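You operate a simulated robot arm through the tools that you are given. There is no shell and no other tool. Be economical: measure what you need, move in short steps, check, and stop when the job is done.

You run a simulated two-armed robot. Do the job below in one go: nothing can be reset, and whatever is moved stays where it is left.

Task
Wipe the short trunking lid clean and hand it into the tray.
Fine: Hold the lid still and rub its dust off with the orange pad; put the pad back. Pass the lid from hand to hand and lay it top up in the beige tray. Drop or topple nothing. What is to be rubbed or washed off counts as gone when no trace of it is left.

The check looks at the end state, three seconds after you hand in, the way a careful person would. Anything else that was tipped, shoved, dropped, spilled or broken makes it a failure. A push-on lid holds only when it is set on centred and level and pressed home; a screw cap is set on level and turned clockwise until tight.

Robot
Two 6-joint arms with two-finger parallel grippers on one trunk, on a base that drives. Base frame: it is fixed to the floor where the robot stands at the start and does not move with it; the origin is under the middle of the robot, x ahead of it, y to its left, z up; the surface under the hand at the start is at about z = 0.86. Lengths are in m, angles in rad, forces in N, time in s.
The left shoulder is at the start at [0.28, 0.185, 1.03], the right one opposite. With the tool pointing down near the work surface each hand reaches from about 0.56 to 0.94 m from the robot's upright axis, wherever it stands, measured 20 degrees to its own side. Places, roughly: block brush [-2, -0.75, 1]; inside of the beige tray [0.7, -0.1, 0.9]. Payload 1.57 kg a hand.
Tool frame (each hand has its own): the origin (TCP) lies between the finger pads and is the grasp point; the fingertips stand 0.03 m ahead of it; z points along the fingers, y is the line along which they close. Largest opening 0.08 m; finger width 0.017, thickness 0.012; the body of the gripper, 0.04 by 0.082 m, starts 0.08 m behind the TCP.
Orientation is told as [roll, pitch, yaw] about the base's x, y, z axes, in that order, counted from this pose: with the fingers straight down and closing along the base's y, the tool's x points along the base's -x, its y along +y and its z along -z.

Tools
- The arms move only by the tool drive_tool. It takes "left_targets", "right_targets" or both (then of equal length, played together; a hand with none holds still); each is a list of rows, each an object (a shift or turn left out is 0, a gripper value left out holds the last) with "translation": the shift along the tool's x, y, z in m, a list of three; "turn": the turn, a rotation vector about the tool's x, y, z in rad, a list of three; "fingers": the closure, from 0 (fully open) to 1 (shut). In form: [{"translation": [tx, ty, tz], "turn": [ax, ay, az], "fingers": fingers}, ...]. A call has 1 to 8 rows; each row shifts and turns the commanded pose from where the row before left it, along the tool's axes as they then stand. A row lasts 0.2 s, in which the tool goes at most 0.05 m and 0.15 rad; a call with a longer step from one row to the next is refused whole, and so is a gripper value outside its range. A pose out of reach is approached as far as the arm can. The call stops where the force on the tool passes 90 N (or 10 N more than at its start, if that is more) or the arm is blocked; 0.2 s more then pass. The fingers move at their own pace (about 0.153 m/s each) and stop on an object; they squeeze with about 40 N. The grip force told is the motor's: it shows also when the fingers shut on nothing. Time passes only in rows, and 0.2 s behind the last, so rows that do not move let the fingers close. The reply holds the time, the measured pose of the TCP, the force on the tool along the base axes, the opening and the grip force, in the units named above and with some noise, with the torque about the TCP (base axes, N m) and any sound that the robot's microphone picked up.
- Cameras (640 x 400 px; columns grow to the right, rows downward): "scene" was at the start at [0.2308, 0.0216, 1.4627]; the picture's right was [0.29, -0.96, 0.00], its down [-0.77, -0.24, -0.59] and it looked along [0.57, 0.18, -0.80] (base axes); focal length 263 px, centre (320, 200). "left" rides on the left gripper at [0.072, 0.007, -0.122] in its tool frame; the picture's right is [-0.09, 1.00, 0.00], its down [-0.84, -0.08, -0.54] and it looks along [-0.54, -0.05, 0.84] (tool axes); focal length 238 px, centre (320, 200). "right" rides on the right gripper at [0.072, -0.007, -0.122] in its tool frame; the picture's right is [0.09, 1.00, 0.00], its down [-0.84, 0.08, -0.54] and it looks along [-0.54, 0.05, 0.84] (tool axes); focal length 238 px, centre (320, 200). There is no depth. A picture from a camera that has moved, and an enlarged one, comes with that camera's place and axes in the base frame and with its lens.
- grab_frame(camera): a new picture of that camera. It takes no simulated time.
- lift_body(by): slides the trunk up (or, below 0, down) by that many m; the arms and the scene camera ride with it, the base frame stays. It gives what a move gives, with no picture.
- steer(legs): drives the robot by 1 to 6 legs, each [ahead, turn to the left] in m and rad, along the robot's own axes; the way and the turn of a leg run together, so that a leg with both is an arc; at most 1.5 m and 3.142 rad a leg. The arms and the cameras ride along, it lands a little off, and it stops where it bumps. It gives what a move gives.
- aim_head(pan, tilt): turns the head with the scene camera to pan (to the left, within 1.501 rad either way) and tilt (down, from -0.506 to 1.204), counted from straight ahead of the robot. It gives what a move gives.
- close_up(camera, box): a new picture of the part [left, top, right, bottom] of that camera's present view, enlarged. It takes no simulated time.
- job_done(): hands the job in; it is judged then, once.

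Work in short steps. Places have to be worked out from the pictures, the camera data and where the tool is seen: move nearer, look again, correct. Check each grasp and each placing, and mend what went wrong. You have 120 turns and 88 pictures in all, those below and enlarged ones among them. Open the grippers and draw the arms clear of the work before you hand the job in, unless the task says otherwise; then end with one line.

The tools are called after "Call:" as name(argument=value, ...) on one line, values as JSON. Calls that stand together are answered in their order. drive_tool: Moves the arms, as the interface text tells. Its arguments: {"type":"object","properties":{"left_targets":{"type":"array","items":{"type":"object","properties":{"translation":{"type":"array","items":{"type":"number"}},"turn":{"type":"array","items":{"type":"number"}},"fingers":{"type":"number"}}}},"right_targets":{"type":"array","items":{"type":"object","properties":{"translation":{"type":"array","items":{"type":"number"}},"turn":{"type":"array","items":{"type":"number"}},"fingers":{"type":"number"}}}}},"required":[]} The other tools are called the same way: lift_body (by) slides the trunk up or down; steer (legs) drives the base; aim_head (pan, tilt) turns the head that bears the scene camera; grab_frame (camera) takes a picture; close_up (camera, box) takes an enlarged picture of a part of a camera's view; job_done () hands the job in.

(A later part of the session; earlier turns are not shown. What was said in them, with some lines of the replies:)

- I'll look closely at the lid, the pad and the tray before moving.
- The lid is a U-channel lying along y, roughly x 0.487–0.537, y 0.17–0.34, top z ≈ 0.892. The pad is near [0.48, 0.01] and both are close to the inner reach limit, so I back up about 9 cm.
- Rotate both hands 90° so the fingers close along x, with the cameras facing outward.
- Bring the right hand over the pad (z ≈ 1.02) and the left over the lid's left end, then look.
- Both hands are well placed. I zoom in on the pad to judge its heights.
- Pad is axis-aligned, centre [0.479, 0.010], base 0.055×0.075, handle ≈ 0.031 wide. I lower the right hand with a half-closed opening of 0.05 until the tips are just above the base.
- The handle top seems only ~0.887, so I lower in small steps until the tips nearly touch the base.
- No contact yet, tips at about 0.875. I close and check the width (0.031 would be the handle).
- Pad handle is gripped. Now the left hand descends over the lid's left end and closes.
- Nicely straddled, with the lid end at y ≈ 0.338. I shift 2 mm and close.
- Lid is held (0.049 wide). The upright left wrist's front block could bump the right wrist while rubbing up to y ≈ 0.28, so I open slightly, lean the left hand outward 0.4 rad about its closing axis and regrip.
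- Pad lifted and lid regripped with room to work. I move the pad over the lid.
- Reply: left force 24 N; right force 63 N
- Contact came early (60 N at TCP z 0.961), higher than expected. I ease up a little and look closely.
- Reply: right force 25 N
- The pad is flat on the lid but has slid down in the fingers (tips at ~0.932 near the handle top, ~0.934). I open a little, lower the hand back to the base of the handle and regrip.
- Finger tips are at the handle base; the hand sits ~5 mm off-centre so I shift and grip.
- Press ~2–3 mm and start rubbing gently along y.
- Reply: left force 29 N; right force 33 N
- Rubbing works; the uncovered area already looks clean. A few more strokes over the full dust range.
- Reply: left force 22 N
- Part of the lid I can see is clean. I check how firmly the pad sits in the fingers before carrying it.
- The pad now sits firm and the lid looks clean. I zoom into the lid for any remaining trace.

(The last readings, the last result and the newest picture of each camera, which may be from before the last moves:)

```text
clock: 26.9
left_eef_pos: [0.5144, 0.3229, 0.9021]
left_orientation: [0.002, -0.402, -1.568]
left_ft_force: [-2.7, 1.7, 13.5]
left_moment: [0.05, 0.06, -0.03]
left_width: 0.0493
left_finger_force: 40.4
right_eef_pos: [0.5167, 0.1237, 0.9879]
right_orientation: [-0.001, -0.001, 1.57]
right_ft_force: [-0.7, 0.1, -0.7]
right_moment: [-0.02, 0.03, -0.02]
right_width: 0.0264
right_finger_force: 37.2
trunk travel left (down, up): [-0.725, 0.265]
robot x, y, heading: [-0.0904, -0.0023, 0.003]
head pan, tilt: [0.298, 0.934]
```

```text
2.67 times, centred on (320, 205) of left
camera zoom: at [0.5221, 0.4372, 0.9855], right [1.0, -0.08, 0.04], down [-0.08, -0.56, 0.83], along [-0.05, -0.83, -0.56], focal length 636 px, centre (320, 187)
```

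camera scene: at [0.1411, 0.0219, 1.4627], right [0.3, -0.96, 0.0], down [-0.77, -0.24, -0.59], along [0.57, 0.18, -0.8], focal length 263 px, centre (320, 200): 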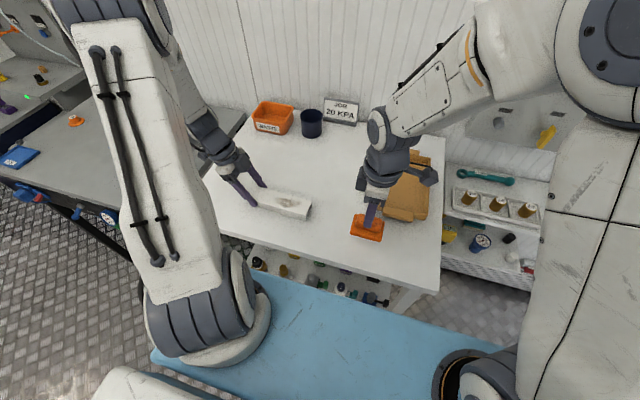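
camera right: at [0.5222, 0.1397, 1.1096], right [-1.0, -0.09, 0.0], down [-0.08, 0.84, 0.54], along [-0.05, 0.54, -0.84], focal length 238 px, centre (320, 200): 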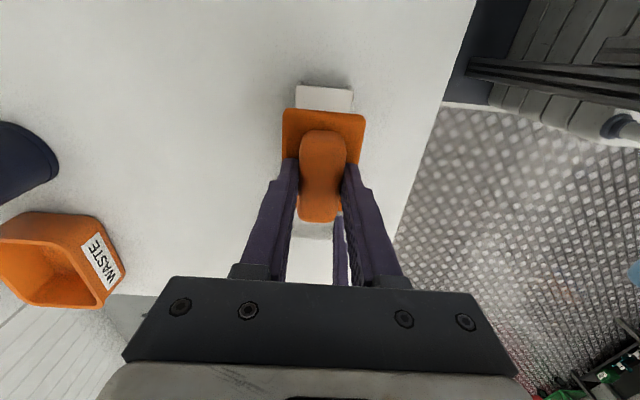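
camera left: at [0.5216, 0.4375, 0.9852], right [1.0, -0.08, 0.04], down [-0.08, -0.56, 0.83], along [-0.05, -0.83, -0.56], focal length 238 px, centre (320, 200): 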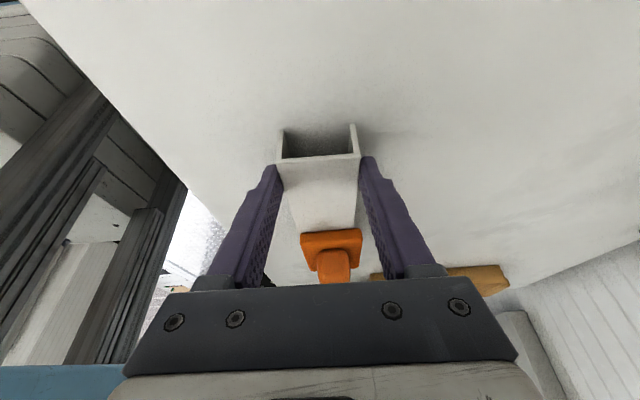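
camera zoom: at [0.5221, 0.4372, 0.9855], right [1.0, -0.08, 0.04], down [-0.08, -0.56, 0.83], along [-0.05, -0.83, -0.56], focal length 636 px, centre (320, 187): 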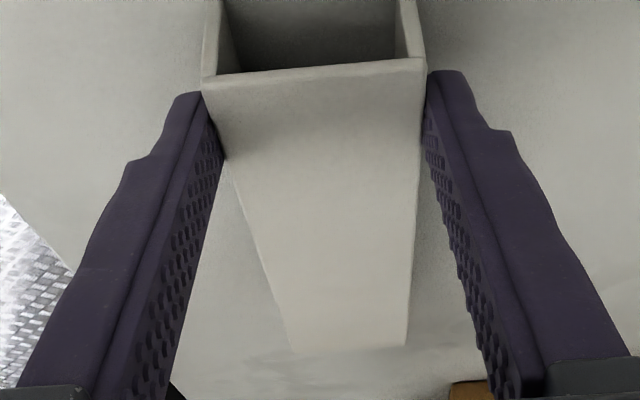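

No trace left. I carry the pad back gently above its old spot at [0.479, 0.010].

Call:
drive_tool(right_targets=[{"translation": [0.009, 0.003, 0]}, {"translation": [0.018, 0.006, 0]}, {"translation": [0.02, 0.0068, 0]}, {"translation": [0.02, 0.0068, 0]}, {"translation": [0.02, 0.0068, 0]}, {"translation": [0.017, 0.0056, 0]}, {"translation": [0.009, 0.003, 0]}, {}])

Call:
drive_tool(right_targets=[{"translation": [0, 0, 0.012]}, {"translation": [0, 0, 0.018]}, {"translation": [0, 0, 0.018]}, {"translation": [0, 0, 0.014]}, {"translation": [0, 0, 0.01]}, {}])

Call:
close_up(camera="scene", box=[320, 190, 420, 260])

```text
clock: 28.7
left_eef_pos: [0.5155, 0.3236, 0.9016]
left_orientation: [0.001, -0.402, -1.568]
left_ft_force: [1.4, 2.3, 11.9]
left_moment: [0.0, -0.1, 0.05]
left_width: 0.0495
left_finger_force: 40.2
right_eef_pos: [0.4774, 0.0116, 0.9872]
right_orientation: [0.002, 0.001, 1.571]
right_ft_force: [0.5, 0.3, 0.0]
right_moment: [0.02, 0.02, 0.03]
right_width: 0.0268
right_finger_force: 37.9
trunk travel left (down, up): [-0.725, 0.265]
robot x, y, heading: [-0.0918, 0.0003, 0.001]
head pan, tilt: [0.298, 0.934]
```

```text
clock: 30.1
left_eef_pos: [0.514, 0.3226, 0.9023]
left_orientation: [-0.001, -0.401, -1.569]
left_ft_force: [1.5, 1.2, 12.9]
left_moment: [-0.05, -0.08, 0.05]
left_width: 0.0493
left_finger_force: 39.3
right_eef_pos: [0.4782, 0.0117, 0.9138]
right_orientation: [0.001, 0.001, 1.571]
right_ft_force: [0.2, 0.0, 0.1]
right_moment: [0.02, -0.03, 0.01]
right_width: 0.0269
right_finger_force: 37.4
trunk travel left (down, up): [-0.725, 0.265]
robot x, y, heading: [-0.0896, 0.0011, 0.003]
head pan, tilt: [0.298, 0.934]
```

```text
5.71 times, centred on (370, 225) of scene
camera zoom: at [0.1407, 0.0216, 1.4628], right [0.3, -0.96, 0.0], down [-0.77, -0.24, -0.59], along [0.57, 0.18, -0.8], focal length 1505 px, centre (34, 57)
```

zoom: 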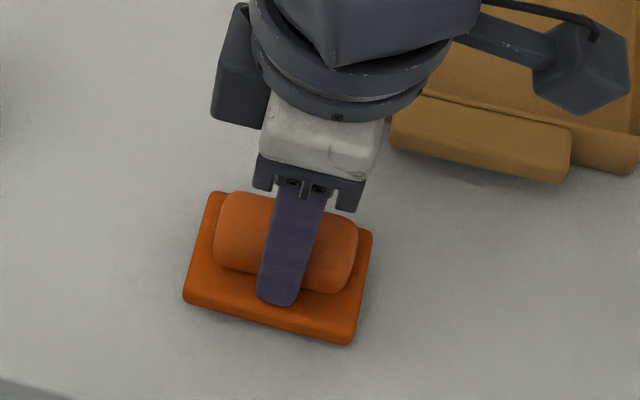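

Pad is ~3–4 mm toward +y of where it was. I correct and lower until light contact.

Call:
drive_tool(right_targets=[{"translation": [0.0035, 0, 0.003]}, {"translation": [0, 0, 0.003]}, {}])

Call:
drive_tool(right_targets=[{"translation": [0, 0, 0.002]}, {}])

```text
clock: 30.9
left_eef_pos: [0.5144, 0.3228, 0.9023]
left_orientation: [-0.001, -0.4, -1.57]
left_ft_force: [1.4, 0.1, 11.8]
left_moment: [-0.06, -0.06, 0.07]
left_width: 0.0493
left_finger_force: 40.1
right_eef_pos: [0.4779, 0.0088, 0.9073]
right_orientation: [0.001, 0.001, 1.571]
right_ft_force: [0.2, 0.3, 0.6]
right_moment: [-0.02, -0.04, -0.01]
right_width: 0.0268
right_finger_force: 37.3
trunk travel left (down, up): [-0.725, 0.265]
robot x, y, heading: [-0.0899, -0.0011, -0.0]
head pan, tilt: [0.298, 0.934]
```

```text
clock: 31.5
left_eef_pos: [0.5151, 0.3226, 0.9015]
left_orientation: [-0.001, -0.403, -1.568]
left_ft_force: [2.3, -1.1, 5.0]
left_moment: [0.01, -0.1, 0.01]
left_width: 0.0492
left_finger_force: 39.5
right_eef_pos: [0.479, 0.0089, 0.9067]
right_orientation: [-0.002, 0.0, 1.57]
right_ft_force: [-2.0, -0.8, 13.8]
right_moment: [-0.06, 0.19, 0.02]
right_width: 0.0268
right_finger_force: 38.0
trunk travel left (down, up): [-0.725, 0.265]
robot x, y, heading: [-0.0934, -0.0003, 0.005]
head pan, tilt: [0.298, 0.934]
```

Contact at 14 N. Open to 0.05 and lift clear.

Call:
drive_tool(right_targets=[{"translation": [0, 0, -0.001]}, {"fingers": 0.38}, {}, {"translation": [0, 0, -0.02]}, {"translation": [0, 0, -0.04]}, {"translation": [0, 0, -0.04]}, {}])

Call:
grab_frame(camera="scene")

Call:
grab_frame(camera="right")

```text
clock: 33.1
left_eef_pos: [0.5137, 0.3224, 0.9019]
left_orientation: [-0.001, -0.401, -1.567]
left_ft_force: [-2.6, 0.9, 8.3]
left_moment: [-0.1, 0.07, -0.03]
left_width: 0.0492
left_finger_force: 39.9
right_eef_pos: [0.4793, 0.009, 1.0076]
right_orientation: [-0.001, -0.001, 1.571]
right_ft_force: [-0.8, 0.1, 0.2]
right_moment: [-0.01, 0.03, -0.03]
right_width: 0.0496
right_finger_force: 0.0
trunk travel left (down, up): [-0.725, 0.265]
robot x, y, heading: [-0.0948, -0.0013, 0.002]
head pan, tilt: [0.298, 0.934]
```

```text
50 pictures are left
camera scene: at [0.1406, 0.0217, 1.4628], right [0.3, -0.96, 0.0], down [-0.77, -0.24, -0.59], along [0.57, 0.18, -0.8], focal length 263 px, centre (320, 200)
```

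scene: 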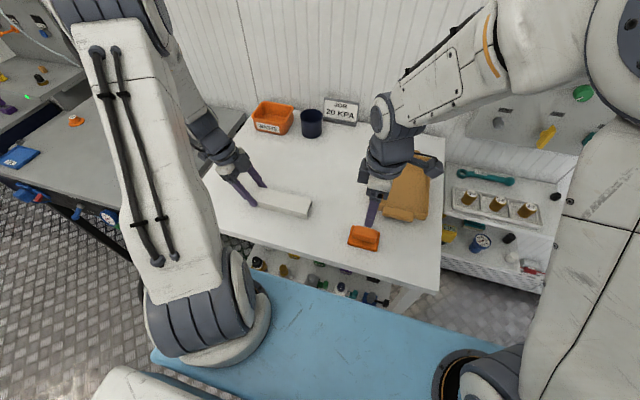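

```text
49 pictures are left
camera right: at [0.4867, -0.0618, 1.1296], right [-1.0, -0.09, 0.0], down [-0.08, 0.84, 0.54], along [-0.05, 0.54, -0.84], focal length 238 px, centre (320, 200)
```

right: 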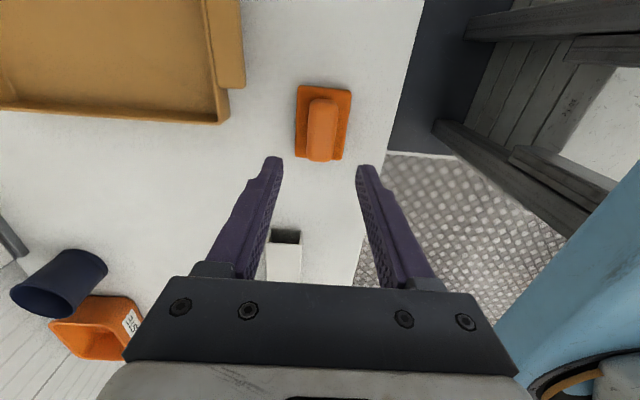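

Pad is back flat in place. Now the left hand lifts the lid 10 cm for the handover, while the right hand rises and opens.

Call:
drive_tool(left_targets=[{"translation": [-0.0039, 0, -0.0092]}, {"translation": [-0.0078, 0, -0.0184]}, {"translation": [-0.0078, 0, -0.0184]}, {"translation": [-0.0078, 0, -0.0184]}, {"translation": [-0.0078, 0, -0.0184]}, {"translation": [-0.0039, 0, -0.0092]}, {}], right_targets=[{"translation": [0, 0, -0.02], "fingers": 0}, {"translation": [0, 0, -0.02]}, {"translation": [0, 0, -0.02]}, {"translation": [0, 0, -0.02]}, {"translation": [0, 0, -0.02]}, {"translation": [0, 0, -0.01]}, {}])

Call:
close_up(camera="scene", box=[200, 120, 360, 230])

Call:
grab_frame(camera="left")

```text
clock: 34.7
left_eef_pos: [0.5148, 0.3247, 1.0011]
left_orientation: [0.0, -0.403, -1.569]
left_ft_force: [-0.8, -0.1, -0.8]
left_moment: [0.03, -0.01, -0.01]
left_width: 0.0493
left_finger_force: 39.4
right_eef_pos: [0.48, 0.0095, 1.118]
right_orientation: [0.0, 0.001, 1.571]
right_ft_force: [0.3, -0.3, 0.3]
right_moment: [0.0, -0.01, 0.0]
right_width: 0.08
right_finger_force: 0.0
trunk travel left (down, up): [-0.725, 0.265]
robot x, y, heading: [-0.0884, 0.0023, -0.001]
head pan, tilt: [0.298, 0.934]
```

```text
3.64 times, centred on (280, 175) of scene
camera zoom: at [0.141, 0.0218, 1.4628], right [0.3, -0.96, 0.0], down [-0.77, -0.24, -0.59], along [0.57, 0.18, -0.8], focal length 958 px, centre (466, 291)
```

zoom: 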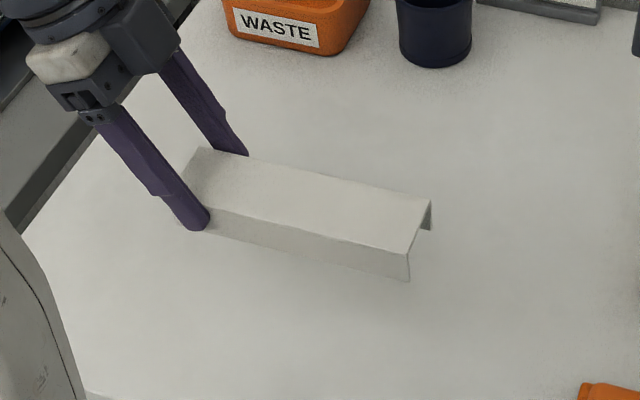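

```text
47 pictures are left
camera left: at [0.5224, 0.4383, 1.0847], right [1.0, -0.08, 0.04], down [-0.08, -0.56, 0.83], along [-0.05, -0.83, -0.56], focal length 238 px, centre (320, 200)
```

left: 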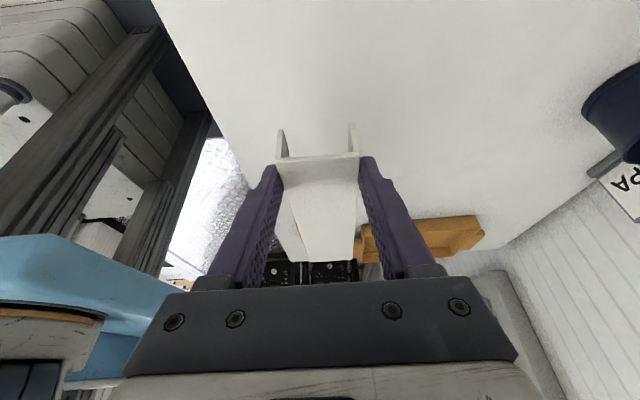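

Lid is lifted and level (end at y ≈ 0.171, top ≈ 0.995). Right hand goes above its free end.

Call:
drive_tool(right_targets=[{"translation": [-0.036, -0.0069, 0]}, {"translation": [-0.038, -0.0069, 0]}, {"translation": [-0.038, -0.0069, 0]}, {"translation": [-0.038, -0.0069, 0]}, {"translation": [-0.0365, -0.0069, 0]}, {"translation": [0, 0, 0.03]}, {"translation": [0, 0, 0.03]}, {}])

Call:
grab_frame(camera="right")

Call:
close_up(camera="scene", box=[200, 100, 360, 230])

```text
clock: 36.5
left_eef_pos: [0.5162, 0.3244, 1.0023]
left_orientation: [-0.001, -0.402, -1.569]
left_ft_force: [0.1, 0.4, -0.9]
left_moment: [0.04, 0.05, -0.01]
left_width: 0.0494
left_finger_force: 39.7
right_eef_pos: [0.5145, 0.196, 1.0564]
right_orientation: [0.0, -0.001, 1.572]
right_ft_force: [-0.5, 0.2, -0.9]
right_moment: [0.04, 0.02, -0.03]
right_width: 0.0801
right_finger_force: 0.1
trunk travel left (down, up): [-0.725, 0.265]
robot x, y, heading: [-0.0911, 0.0016, 0.002]
head pan, tilt: [0.298, 0.934]
```

```text
46 pictures are left
camera right: at [0.5208, 0.1239, 1.1795], right [-1.0, -0.09, 0.0], down [-0.08, 0.84, 0.54], along [-0.05, 0.54, -0.84], focal length 238 px, centre (320, 200)
```

right: 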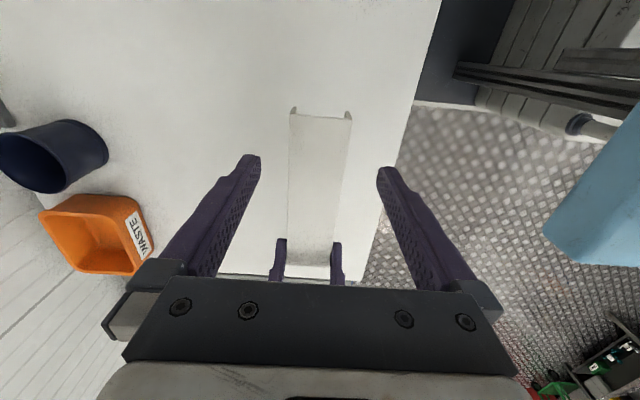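

```text
3.08 times, centred on (280, 165) of scene
camera zoom: at [0.1411, 0.0219, 1.4627], right [0.3, -0.96, 0.0], down [-0.77, -0.24, -0.59], along [0.57, 0.18, -0.8], focal length 810 px, centre (443, 308)
```

zoom: 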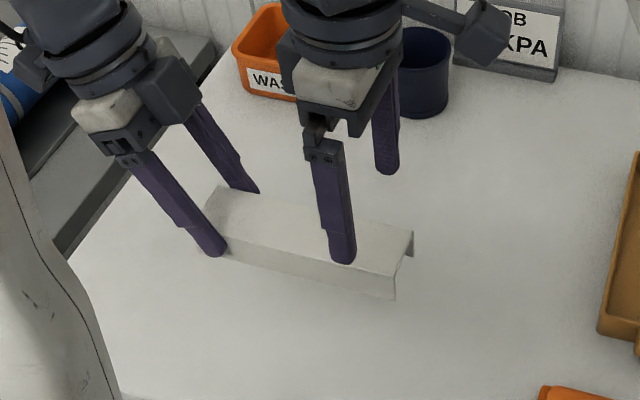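

Aligned. Descend 5.5 cm and close the right hand on the lid.

Call:
drive_tool(right_targets=[{"translation": [0, 0, 0.02]}, {"translation": [0, 0, 0.02]}, {"translation": [0, 0, 0.015]}, {}])

Call:
close_up(camera="right", box=[200, 60, 440, 280])

Call:
close_up(camera="scene", box=[200, 100, 360, 230])

```text
clock: 37.5
left_eef_pos: [0.5158, 0.3251, 1.0016]
left_orientation: [0.001, -0.402, -1.568]
left_ft_force: [-0.1, -0.9, -0.4]
left_moment: [0.05, 0.04, 0.03]
left_width: 0.0492
left_finger_force: 40.1
right_eef_pos: [0.5124, 0.194, 1.0014]
right_orientation: [-0.002, 0.001, 1.571]
right_ft_force: [0.3, -0.1, -0.8]
right_moment: [0.0, 0.02, 0.01]
right_width: 0.0801
right_finger_force: 0.0
trunk travel left (down, up): [-0.725, 0.265]
robot x, y, heading: [-0.0871, 0.0022, 0.002]
head pan, tilt: [0.298, 0.934]
```

```text
1.82 times, centred on (320, 170) of right
camera zoom: at [0.5194, 0.123, 1.1244], right [-1.0, -0.09, 0.0], down [-0.08, 0.84, 0.54], along [-0.05, 0.54, -0.84], focal length 433 px, centre (320, 254)
```

zoom: 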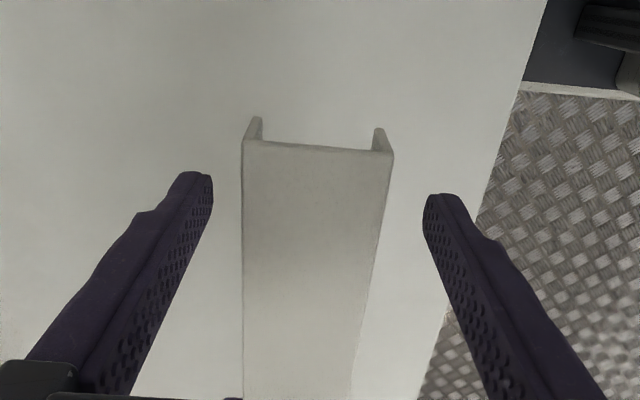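

```text
3.08 times, centred on (280, 165) of scene
camera zoom: at [0.1411, 0.0219, 1.4627], right [0.3, -0.96, 0.0], down [-0.77, -0.24, -0.59], along [0.57, 0.18, -0.8], focal length 810 px, centre (443, 308)
```

zoom: 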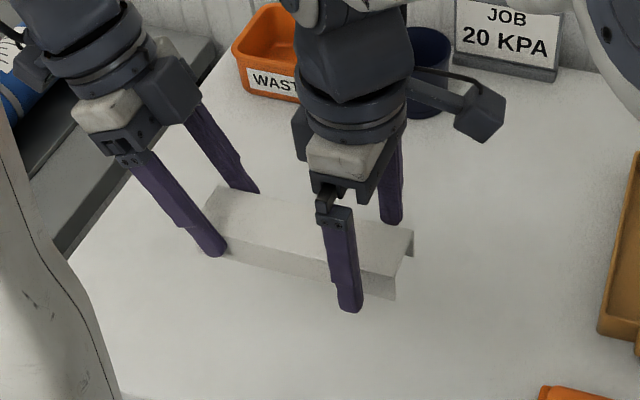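

Good straddle. I shift 2 mm and close.

Call:
drive_tool(right_targets=[{"translation": [0, -0.002, 0]}, {"fingers": 0.3}, {"fingers": 1}, {}, {}])

Call:
close_up(camera="right", box=[200, 60, 440, 280])

```text
clock: 38.7
left_eef_pos: [0.5156, 0.325, 1.0014]
left_orientation: [0.0, -0.403, -1.571]
left_ft_force: [-4.1, 1.4, 0.4]
left_moment: [-0.04, 0.08, -0.53]
left_width: 0.0493
left_finger_force: 39.2
right_eef_pos: [0.5146, 0.1949, 1.0026]
right_orientation: [-0.001, 0.0, 1.57]
right_ft_force: [4.8, -1.1, -1.7]
right_moment: [-0.23, -0.09, -0.07]
right_width: 0.0492
right_finger_force: 40.1
trunk travel left (down, up): [-0.725, 0.265]
robot x, y, heading: [-0.0914, -0.0004, 0.002]
head pan, tilt: [0.298, 0.934]
```

```text
1.82 times, centred on (320, 170) of right
camera zoom: at [0.5214, 0.1231, 1.1248], right [-1.0, -0.09, 0.0], down [-0.08, 0.84, 0.54], along [-0.05, 0.54, -0.84], focal length 433 px, centre (320, 254)
```

zoom: 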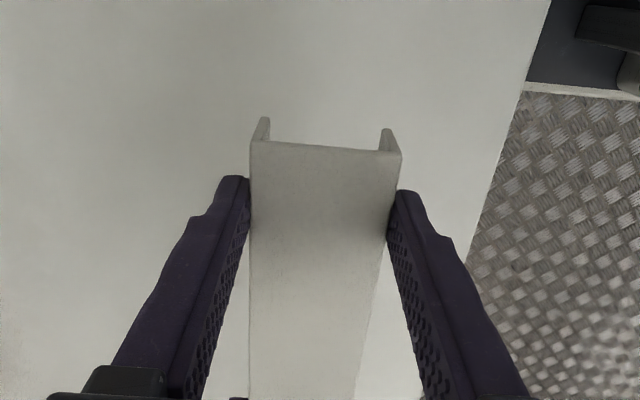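

Right hand holds (0.049, 40 N). Release with the left and withdraw it along its own axis.

Call:
drive_tool(left_targets=[{"fingers": 0.3}, {"fingers": 0}, {}, {"translation": [0, 0, -0.02]}, {"translation": [0, 0, -0.04]}, {"translation": [0, 0, -0.04]}, {"translation": [0, 0, -0.04]}, {}])

Call:
grab_frame(camera="scene")

Call:
close_up(camera="right", box=[200, 60, 440, 280])

```text
clock: 40.5
left_eef_pos: [0.513, 0.3776, 1.1306]
left_orientation: [-0.002, -0.402, -1.57]
left_ft_force: [-0.3, 0.0, -0.3]
left_moment: [0.0, 0.0, 0.01]
left_width: 0.0802
left_finger_force: 0.0
right_eef_pos: [0.5125, 0.1948, 1.001]
right_orientation: [0.002, -0.001, 1.57]
right_ft_force: [0.0, -0.2, 0.4]
right_moment: [-0.04, 0.02, -0.01]
right_width: 0.0492
right_finger_force: 40.1
trunk travel left (down, up): [-0.725, 0.265]
robot x, y, heading: [-0.0883, -0.0013, -0.0]
head pan, tilt: [0.298, 0.934]
```

```text
41 pictures are left
camera scene: at [0.141, 0.0219, 1.4628], right [0.3, -0.96, 0.0], down [-0.77, -0.24, -0.59], along [0.57, 0.18, -0.8], focal length 263 px, centre (320, 200)
```

scene: 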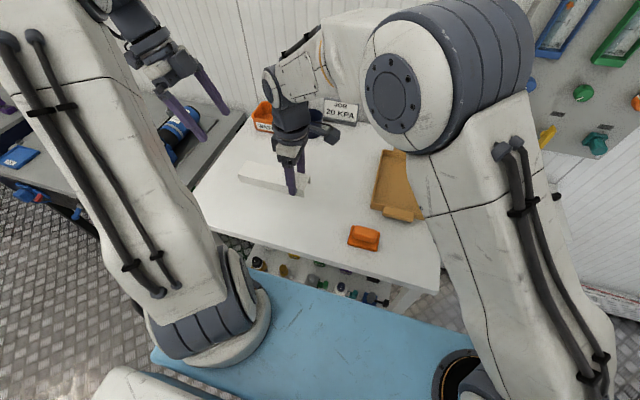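

```text
1.82 times, centred on (320, 170) of right
camera zoom: at [0.5211, 0.1232, 1.1249], right [-1.0, -0.09, 0.0], down [-0.08, 0.84, 0.54], along [-0.05, 0.54, -0.84], focal length 433 px, centre (320, 254)
```

zoom: 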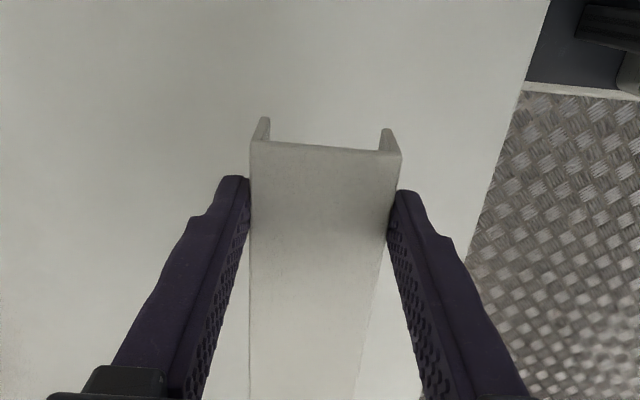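

Handover done; lid is level in the right hand. From the first picture the tray rim spans about x 0.58–0.80, y −0.13–0.02. I move the lid toward it, raising a bit.

Call:
drive_tool(right_targets=[{"translation": [0.01, -0.002, -0.008]}, {"translation": [0.025, -0.006, -0.012]}, {"translation": [0.03, -0.008, -0.012]}, {"translation": [0.035, -0.008, -0.012]}, {"translation": [0.035, -0.008, -0.008]}, {"translation": [0.035, -0.008, -0.008]}, {"translation": [0.025, -0.005, 0]}, {"translation": [0.01, -0.005, 0]}])

Call:
drive_tool(right_targets=[{"turn": [0, 0, 0.08]}, {"turn": [0, 0, 0.13]}, {"turn": [0, 0, 0.14]}, {"turn": [0, 0, 0.14]}, {"turn": [0, 0, 0.14]}, {"turn": [0, 0, 0.14]}, {"turn": [0, 0, 0.12]}, {"turn": [0, 0, 0.08]}])

Call:
drive_tool(right_targets=[{"turn": [0, 0, 0.08]}, {"turn": [0, 0, 0.12]}, {"turn": [0, 0, 0.12]}, {"turn": [0, 0, 0.12]}, {"turn": [0, 0, 0.1]}, {"turn": [0, 0, 0.06]}, {}])

Call:
grab_frame(camera="right")

Call:
grab_frame(camera="scene")

```text
clock: 42.3
left_eef_pos: [0.5141, 0.3786, 1.1306]
left_orientation: [0.0, -0.402, -1.572]
left_ft_force: [-0.3, -0.2, 0.4]
left_moment: [-0.03, -0.01, -0.01]
left_width: 0.0802
left_finger_force: 0.0
right_eef_pos: [0.5629, -0.0092, 1.0607]
right_orientation: [0.001, 0.001, 1.574]
right_ft_force: [-0.1, 0.7, -0.9]
right_moment: [-0.05, 0.0, 0.01]
right_width: 0.0493
right_finger_force: 40.2
trunk travel left (down, up): [-0.725, 0.265]
robot x, y, heading: [-0.0916, -0.0018, 0.002]
head pan, tilt: [0.298, 0.934]
```

```text
clock: 44.1
left_eef_pos: [0.5129, 0.3769, 1.1299]
left_orientation: [0.0, -0.401, -1.572]
left_ft_force: [0.2, -0.5, -0.5]
left_moment: [0.02, -0.01, 0.0]
left_width: 0.0802
left_finger_force: 0.1
right_eef_pos: [0.5652, -0.0095, 1.0609]
right_orientation: [0.0, 0.0, 0.6]
right_ft_force: [0.0, 0.8, -0.9]
right_moment: [-0.03, 0.01, -0.06]
right_width: 0.0496
right_finger_force: 40.3
trunk travel left (down, up): [-0.725, 0.265]
robot x, y, heading: [-0.0931, -0.0022, 0.004]
head pan, tilt: [0.298, 0.934]
```

```text
clock: 45.7
left_eef_pos: [0.5129, 0.378, 1.1287]
left_orientation: [-0.001, -0.401, -1.568]
left_ft_force: [0.1, -0.1, 0.6]
left_moment: [0.0, 0.01, -0.02]
left_width: 0.0799
left_finger_force: 0.0
right_eef_pos: [0.5653, -0.0098, 1.0626]
right_orientation: [-0.001, -0.001, -0.001]
right_ft_force: [0.9, 0.0, -0.7]
right_moment: [0.01, 0.06, 0.04]
right_width: 0.0494
right_finger_force: 40.5
trunk travel left (down, up): [-0.725, 0.265]
robot x, y, heading: [-0.0936, -0.0008, 0.003]
head pan, tilt: [0.298, 0.934]
```

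```text
39 pictures are left
camera right: at [0.4934, -0.016, 1.1847], right [-0.09, 1.0, 0.0], down [0.84, 0.08, 0.54], along [0.54, 0.05, -0.84], focal length 238 px, centre (320, 200)
```

right: 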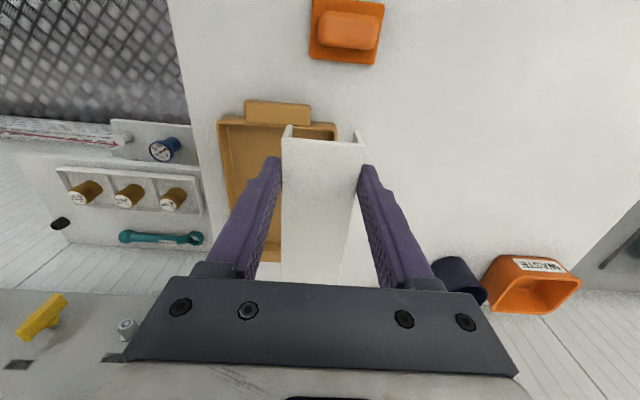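

```text
38 pictures are left
camera scene: at [0.1411, 0.0218, 1.4627], right [0.3, -0.96, 0.0], down [-0.77, -0.24, -0.59], along [0.57, 0.18, -0.8], focal length 263 px, centre (320, 200)
```

scene: 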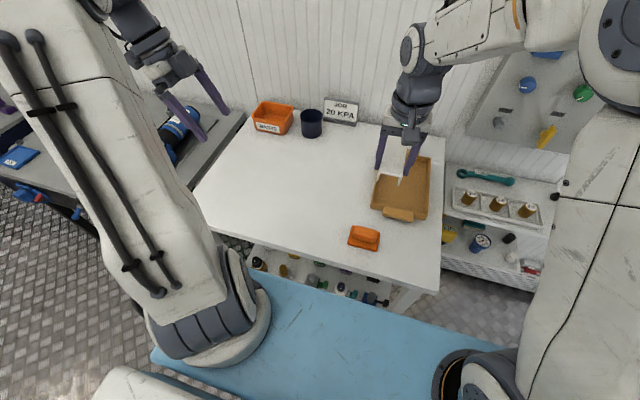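

Lid points along +x, tray centre ≈ [0.69, −0.058]. I move over the tray (TCP to [0.629, −0.058]) and partly down.

Call:
drive_tool(right_targets=[{"translation": [-0.01, -0.0075, 0]}, {"translation": [-0.018, -0.014, 0]}, {"translation": [-0.018, -0.014, 0]}, {"translation": [-0.012, -0.009, 0]}, {"translation": [-0.006, -0.0035, 0.01]}, {"translation": [0, 0, 0.03]}, {"translation": [0, 0, 0.03]}, {"translation": [0, 0, 0.015]}])

Call:
grab_frame(camera="right")

Call:
close_up(camera="scene", box=[340, 110, 480, 240])

```text
clock: 47.5
left_eef_pos: [0.514, 0.3788, 1.1309]
left_orientation: [-0.001, -0.403, -1.568]
left_ft_force: [0.0, -0.9, -0.4]
left_moment: [0.0, 0.0, 0.01]
left_width: 0.0802
left_finger_force: 0.0
right_eef_pos: [0.6268, -0.0577, 0.9752]
right_orientation: [0.002, -0.001, 0.0]
right_ft_force: [0.0, -0.6, -1.2]
right_moment: [0.01, 0.04, -0.04]
right_width: 0.0495
right_finger_force: 40.1
trunk travel left (down, up): [-0.725, 0.265]
robot x, y, heading: [-0.0855, -0.0014, 0.003]
head pan, tilt: [0.298, 0.934]
```

```text
37 pictures are left
camera right: at [0.5559, -0.064, 1.0982], right [-0.09, 1.0, 0.0], down [0.84, 0.08, 0.54], along [0.54, 0.05, -0.84], focal length 238 px, centre (320, 200)
```

right: 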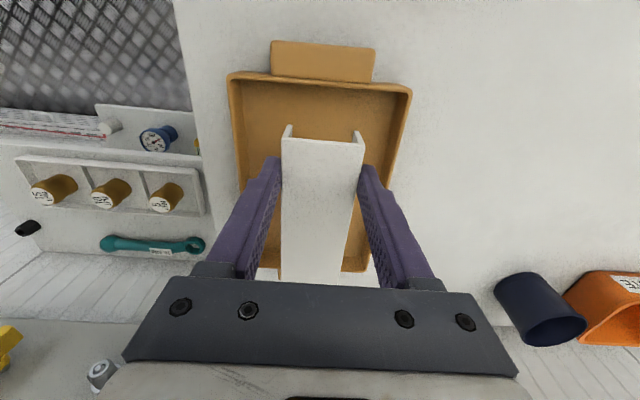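

```text
3.08 times, centred on (410, 175) of scene
camera zoom: at [0.1411, 0.0218, 1.4627], right [0.3, -0.96, 0.0], down [-0.77, -0.24, -0.59], along [0.57, 0.18, -0.8], focal length 810 px, centre (43, 277)
```

zoom: 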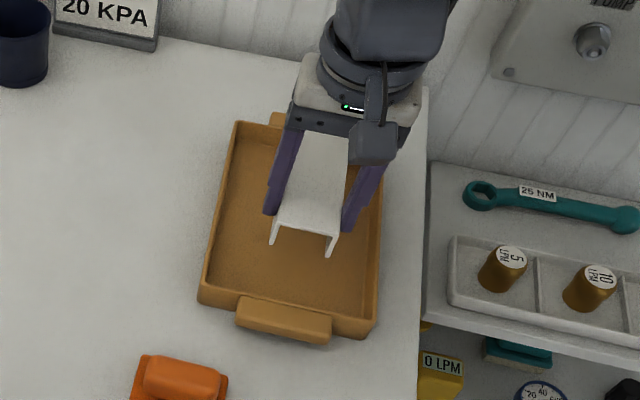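

Lid is centred over the tray. Lower slowly in steps with force checks.

Call:
drive_tool(right_targets=[{"translation": [-0.002, 0, 0.015]}, {"translation": [0, 0, 0.015]}, {"translation": [0, 0, 0.015]}, {"translation": [0, 0, 0.01]}, {}])

Call:
close_up(camera="scene", box=[340, 110, 480, 240])

Call:
grab_frame(camera="right")

```text
clock: 48.7
left_eef_pos: [0.5152, 0.3787, 1.1303]
left_orientation: [0.0, -0.402, -1.569]
left_ft_force: [0.8, -0.4, 0.2]
left_moment: [0.05, -0.01, 0.01]
left_width: 0.0798
left_finger_force: 0.1
right_eef_pos: [0.6295, -0.0568, 0.9216]
right_orientation: [0.0, 0.002, 0.003]
right_ft_force: [1.2, 0.8, -0.4]
right_moment: [0.0, 0.08, -0.01]
right_width: 0.0494
right_finger_force: 40.4
trunk travel left (down, up): [-0.725, 0.265]
robot x, y, heading: [-0.0901, -0.0002, 0.003]
head pan, tilt: [0.298, 0.934]
```

```text
3.08 times, centred on (410, 175) of scene
camera zoom: at [0.1411, 0.0218, 1.4627], right [0.3, -0.96, 0.0], down [-0.77, -0.24, -0.59], along [0.57, 0.18, -0.8], focal length 810 px, centre (43, 277)
```

zoom: 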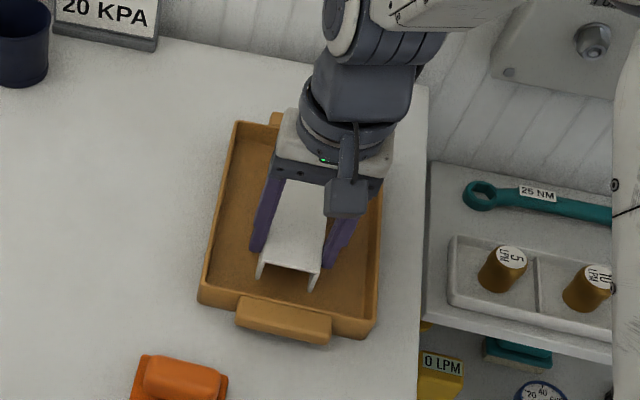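

```text
34 pictures are left
camera right: at [0.5585, -0.0632, 1.0446], right [-0.09, 1.0, 0.0], down [0.84, 0.08, 0.54], along [0.54, 0.05, -0.84], focal length 238 px, centre (320, 200)
```

right: 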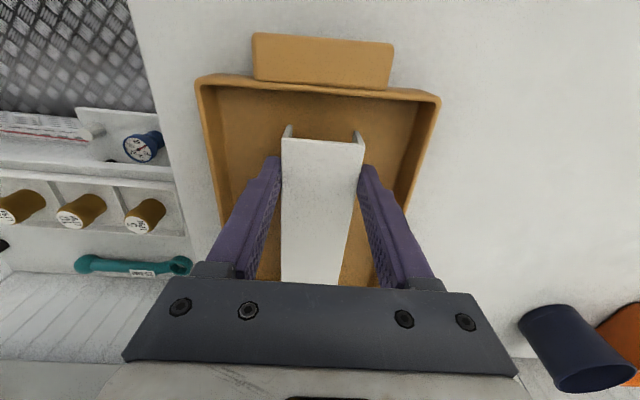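

Well inside the walls all round. Continue down in small steps until contact.

Call:
drive_tool(right_targets=[{"translation": [0, 0, 0.005]}, {"translation": [0, 0, 0.004]}, {}])

Call:
drive_tool(right_targets=[{"translation": [0, 0, 0.003]}, {}])

```text
clock: 49.5
left_eef_pos: [0.5138, 0.3785, 1.129]
left_orientation: [0.001, -0.4, -1.568]
left_ft_force: [-0.7, 0.5, 0.1]
left_moment: [0.01, -0.02, -0.02]
left_width: 0.0802
left_finger_force: 0.1
right_eef_pos: [0.6314, -0.0571, 0.9125]
right_orientation: [0.0, 0.001, 0.001]
right_ft_force: [-0.2, -0.6, -0.9]
right_moment: [-0.02, 0.06, 0.03]
right_width: 0.0494
right_finger_force: 39.7
trunk travel left (down, up): [-0.725, 0.265]
robot x, y, heading: [-0.086, -0.002, 0.001]
head pan, tilt: [0.298, 0.934]
```

```text
clock: 50.1
left_eef_pos: [0.5152, 0.3778, 1.13]
left_orientation: [0.0, -0.4, -1.57]
left_ft_force: [0.1, -0.2, 1.3]
left_moment: [0.02, -0.01, 0.0]
left_width: 0.08
left_finger_force: 0.0
right_eef_pos: [0.6302, -0.0567, 0.9106]
right_orientation: [-0.001, -0.001, 0.003]
right_ft_force: [-0.3, -0.7, -0.1]
right_moment: [-0.01, 0.04, -0.04]
right_width: 0.0493
right_finger_force: 39.8
trunk travel left (down, up): [-0.725, 0.265]
robot x, y, heading: [-0.0898, 0.0016, 0.002]
head pan, tilt: [0.298, 0.934]
```

Call:
drive_tool(right_targets=[{"translation": [0, 0, 0.003]}, {}])

Call:
drive_tool(right_targets=[{"translation": [0, 0, 0.002]}, {}])

```text
clock: 50.7
left_eef_pos: [0.5135, 0.3781, 1.1302]
left_orientation: [0.0, -0.401, -1.571]
left_ft_force: [-0.9, -0.1, -0.2]
left_moment: [0.03, 0.02, 0.01]
left_width: 0.0798
left_finger_force: 0.1
right_eef_pos: [0.6307, -0.0562, 0.9086]
right_orientation: [-0.001, -0.001, 0.001]
right_ft_force: [-0.2, -0.6, 2.4]
right_moment: [-0.04, 0.01, 0.03]
right_width: 0.0493
right_finger_force: 40.0
trunk travel left (down, up): [-0.725, 0.265]
robot x, y, heading: [-0.088, 0.0005, -0.001]
head pan, tilt: [0.298, 0.934]
```

```text
clock: 51.3
left_eef_pos: [0.5132, 0.3787, 1.1312]
left_orientation: [-0.001, -0.403, -1.571]
left_ft_force: [-0.4, -0.3, 0.3]
left_moment: [-0.02, -0.01, 0.01]
left_width: 0.0802
left_finger_force: 0.1
right_eef_pos: [0.6308, -0.057, 0.9073]
right_orientation: [0.001, -0.004, 0.002]
right_ft_force: [-0.7, 0.5, 23.1]
right_moment: [-0.04, 0.7, -0.04]
right_width: 0.0493
right_finger_force: 39.6
trunk travel left (down, up): [-0.725, 0.265]
robot x, y, heading: [-0.0873, 0.0007, 0.0]
head pan, tilt: [0.298, 0.934]
```

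Landed (23 N). Ease off, open to 0.064 and withdraw straight up.

Call:
drive_tool(right_targets=[{"translation": [0, 0, -0.0015]}, {"fingers": 0.2}, {}, {"translation": [0, 0, -0.015]}, {"translation": [0, 0, -0.04]}, {"translation": [0, 0, -0.045]}, {"translation": [0, 0, -0.045]}, {}])

Call:
grab_frame(camera="right")

Call:
grab_frame(camera="scene")

```text
clock: 53.1
left_eef_pos: [0.5134, 0.3783, 1.1299]
left_orientation: [-0.001, -0.402, -1.57]
left_ft_force: [-0.3, 0.0, -0.3]
left_moment: [-0.01, -0.04, 0.01]
left_width: 0.08
left_finger_force: 0.2
right_eef_pos: [0.6304, -0.0562, 1.0542]
right_orientation: [0.0, 0.0, 0.004]
right_ft_force: [-0.4, -0.3, 0.3]
right_moment: [0.0, 0.0, -0.01]
right_width: 0.0641
right_finger_force: 0.0
trunk travel left (down, up): [-0.725, 0.265]
robot x, y, heading: [-0.0891, 0.001, 0.001]
head pan, tilt: [0.298, 0.934]
```

```text
33 pictures are left
camera right: at [0.5589, -0.0623, 1.1765], right [-0.09, 1.0, 0.0], down [0.84, 0.08, 0.54], along [0.54, 0.05, -0.84], focal length 238 px, centre (320, 200)
```

right: 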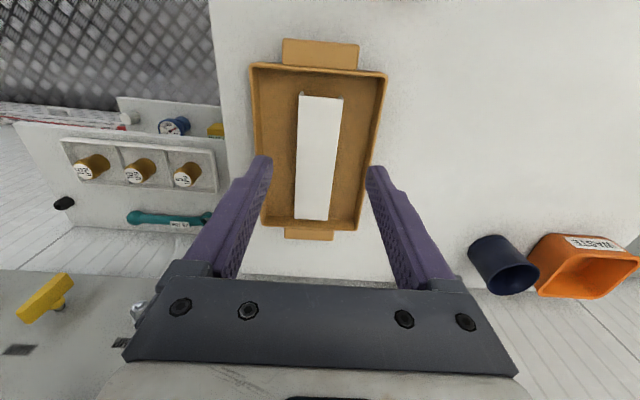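

```text
32 pictures are left
camera scene: at [0.1408, 0.0218, 1.4628], right [0.3, -0.96, 0.0], down [-0.77, -0.24, -0.59], along [0.57, 0.18, -0.8], focal length 263 px, centre (320, 200)
```

scene: 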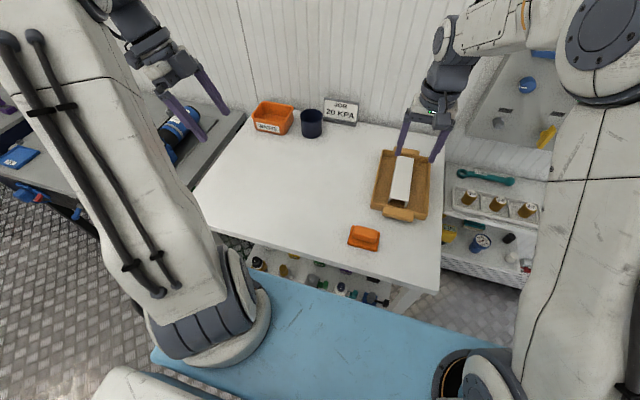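

Lid lies flat, top up in the tray. I zoom in on the lid for remaining dust and raise the hands further.

Call:
close_up(camera="right", box=[240, 60, 400, 240])

Call:
drive_tool(right_targets=[{"translation": [0, 0, -0.04]}, {"translation": [0, 0, -0.04]}, {"translation": [0, 0, -0.04]}, {}])

Call:
close_up(camera="scene", box=[330, 130, 450, 260])

```text
2.22 times, centred on (320, 150) of right
camera zoom: at [0.5589, -0.0623, 1.1765], right [-0.09, 1.0, 0.0], down [0.84, 0.08, 0.54], along [0.54, 0.05, -0.84], focal length 530 px, centre (320, 311)
```

zoom: 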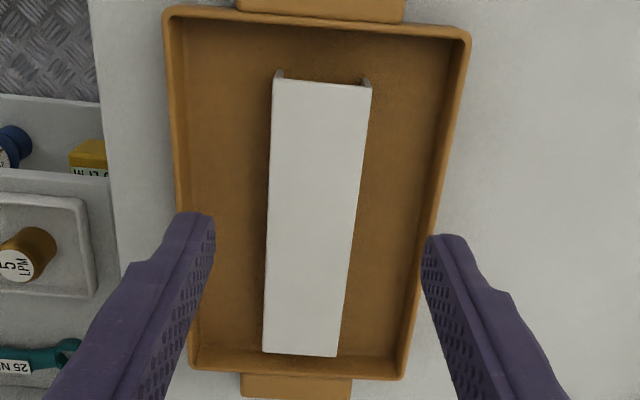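

```text
clock: 54.1
left_eef_pos: [0.5134, 0.3788, 1.1302]
left_orientation: [0.0, -0.402, -1.568]
left_ft_force: [-0.4, 0.0, 0.1]
left_moment: [0.0, 0.0, 0.01]
left_width: 0.0798
left_finger_force: 0.0
right_eef_pos: [0.6309, -0.0567, 1.1731]
right_orientation: [-0.001, 0.0, 0.002]
right_ft_force: [-1.0, 0.3, -0.2]
right_moment: [0.0, 0.0, 0.0]
right_width: 0.0641
right_finger_force: 0.1
trunk travel left (down, up): [-0.725, 0.265]
robot x, y, heading: [-0.0935, -0.001, -0.001]
head pan, tilt: [0.298, 0.934]
```

```text
3.08 times, centred on (390, 195) of scene
camera zoom: at [0.1409, 0.0218, 1.4628], right [0.3, -0.96, 0.0], down [-0.77, -0.24, -0.59], along [0.57, 0.18, -0.8], focal length 810 px, centre (105, 215)
```

zoom: 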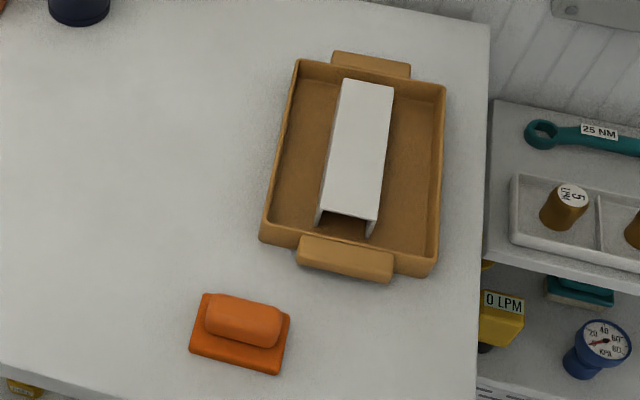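

The lid is clean, top up and inside the tray, and the pad is back. I open the right gripper fully and hand in.

Call:
drive_tool(right_targets=[{"fingers": 0}, {}])

Call:
job_done()

```text
clock: 54.7
left_eef_pos: [0.5136, 0.378, 1.1304]
left_orientation: [0.001, -0.401, -1.568]
left_ft_force: [-0.2, 0.4, -1.0]
left_moment: [0.0, 0.02, 0.03]
left_width: 0.08
left_finger_force: 0.1
right_eef_pos: [0.6316, -0.0569, 1.1731]
right_orientation: [0.001, 0.001, 0.002]
right_ft_force: [-0.2, 0.4, 0.1]
right_moment: [0.02, 0.03, 0.0]
right_width: 0.0801
right_finger_force: 0.1
trunk travel left (down, up): [-0.725, 0.265]
robot x, y, heading: [-0.089, -0.0029, 0.002]
head pan, tilt: [0.298, 0.934]
```

```text
The job is handed in.
```

The lid's dust is rubbed off with no trace showing in the close-ups, the orange pad is back within a few millimetres of where it was, and the lid was passed from left hand to right and lies top up in the beige tray.
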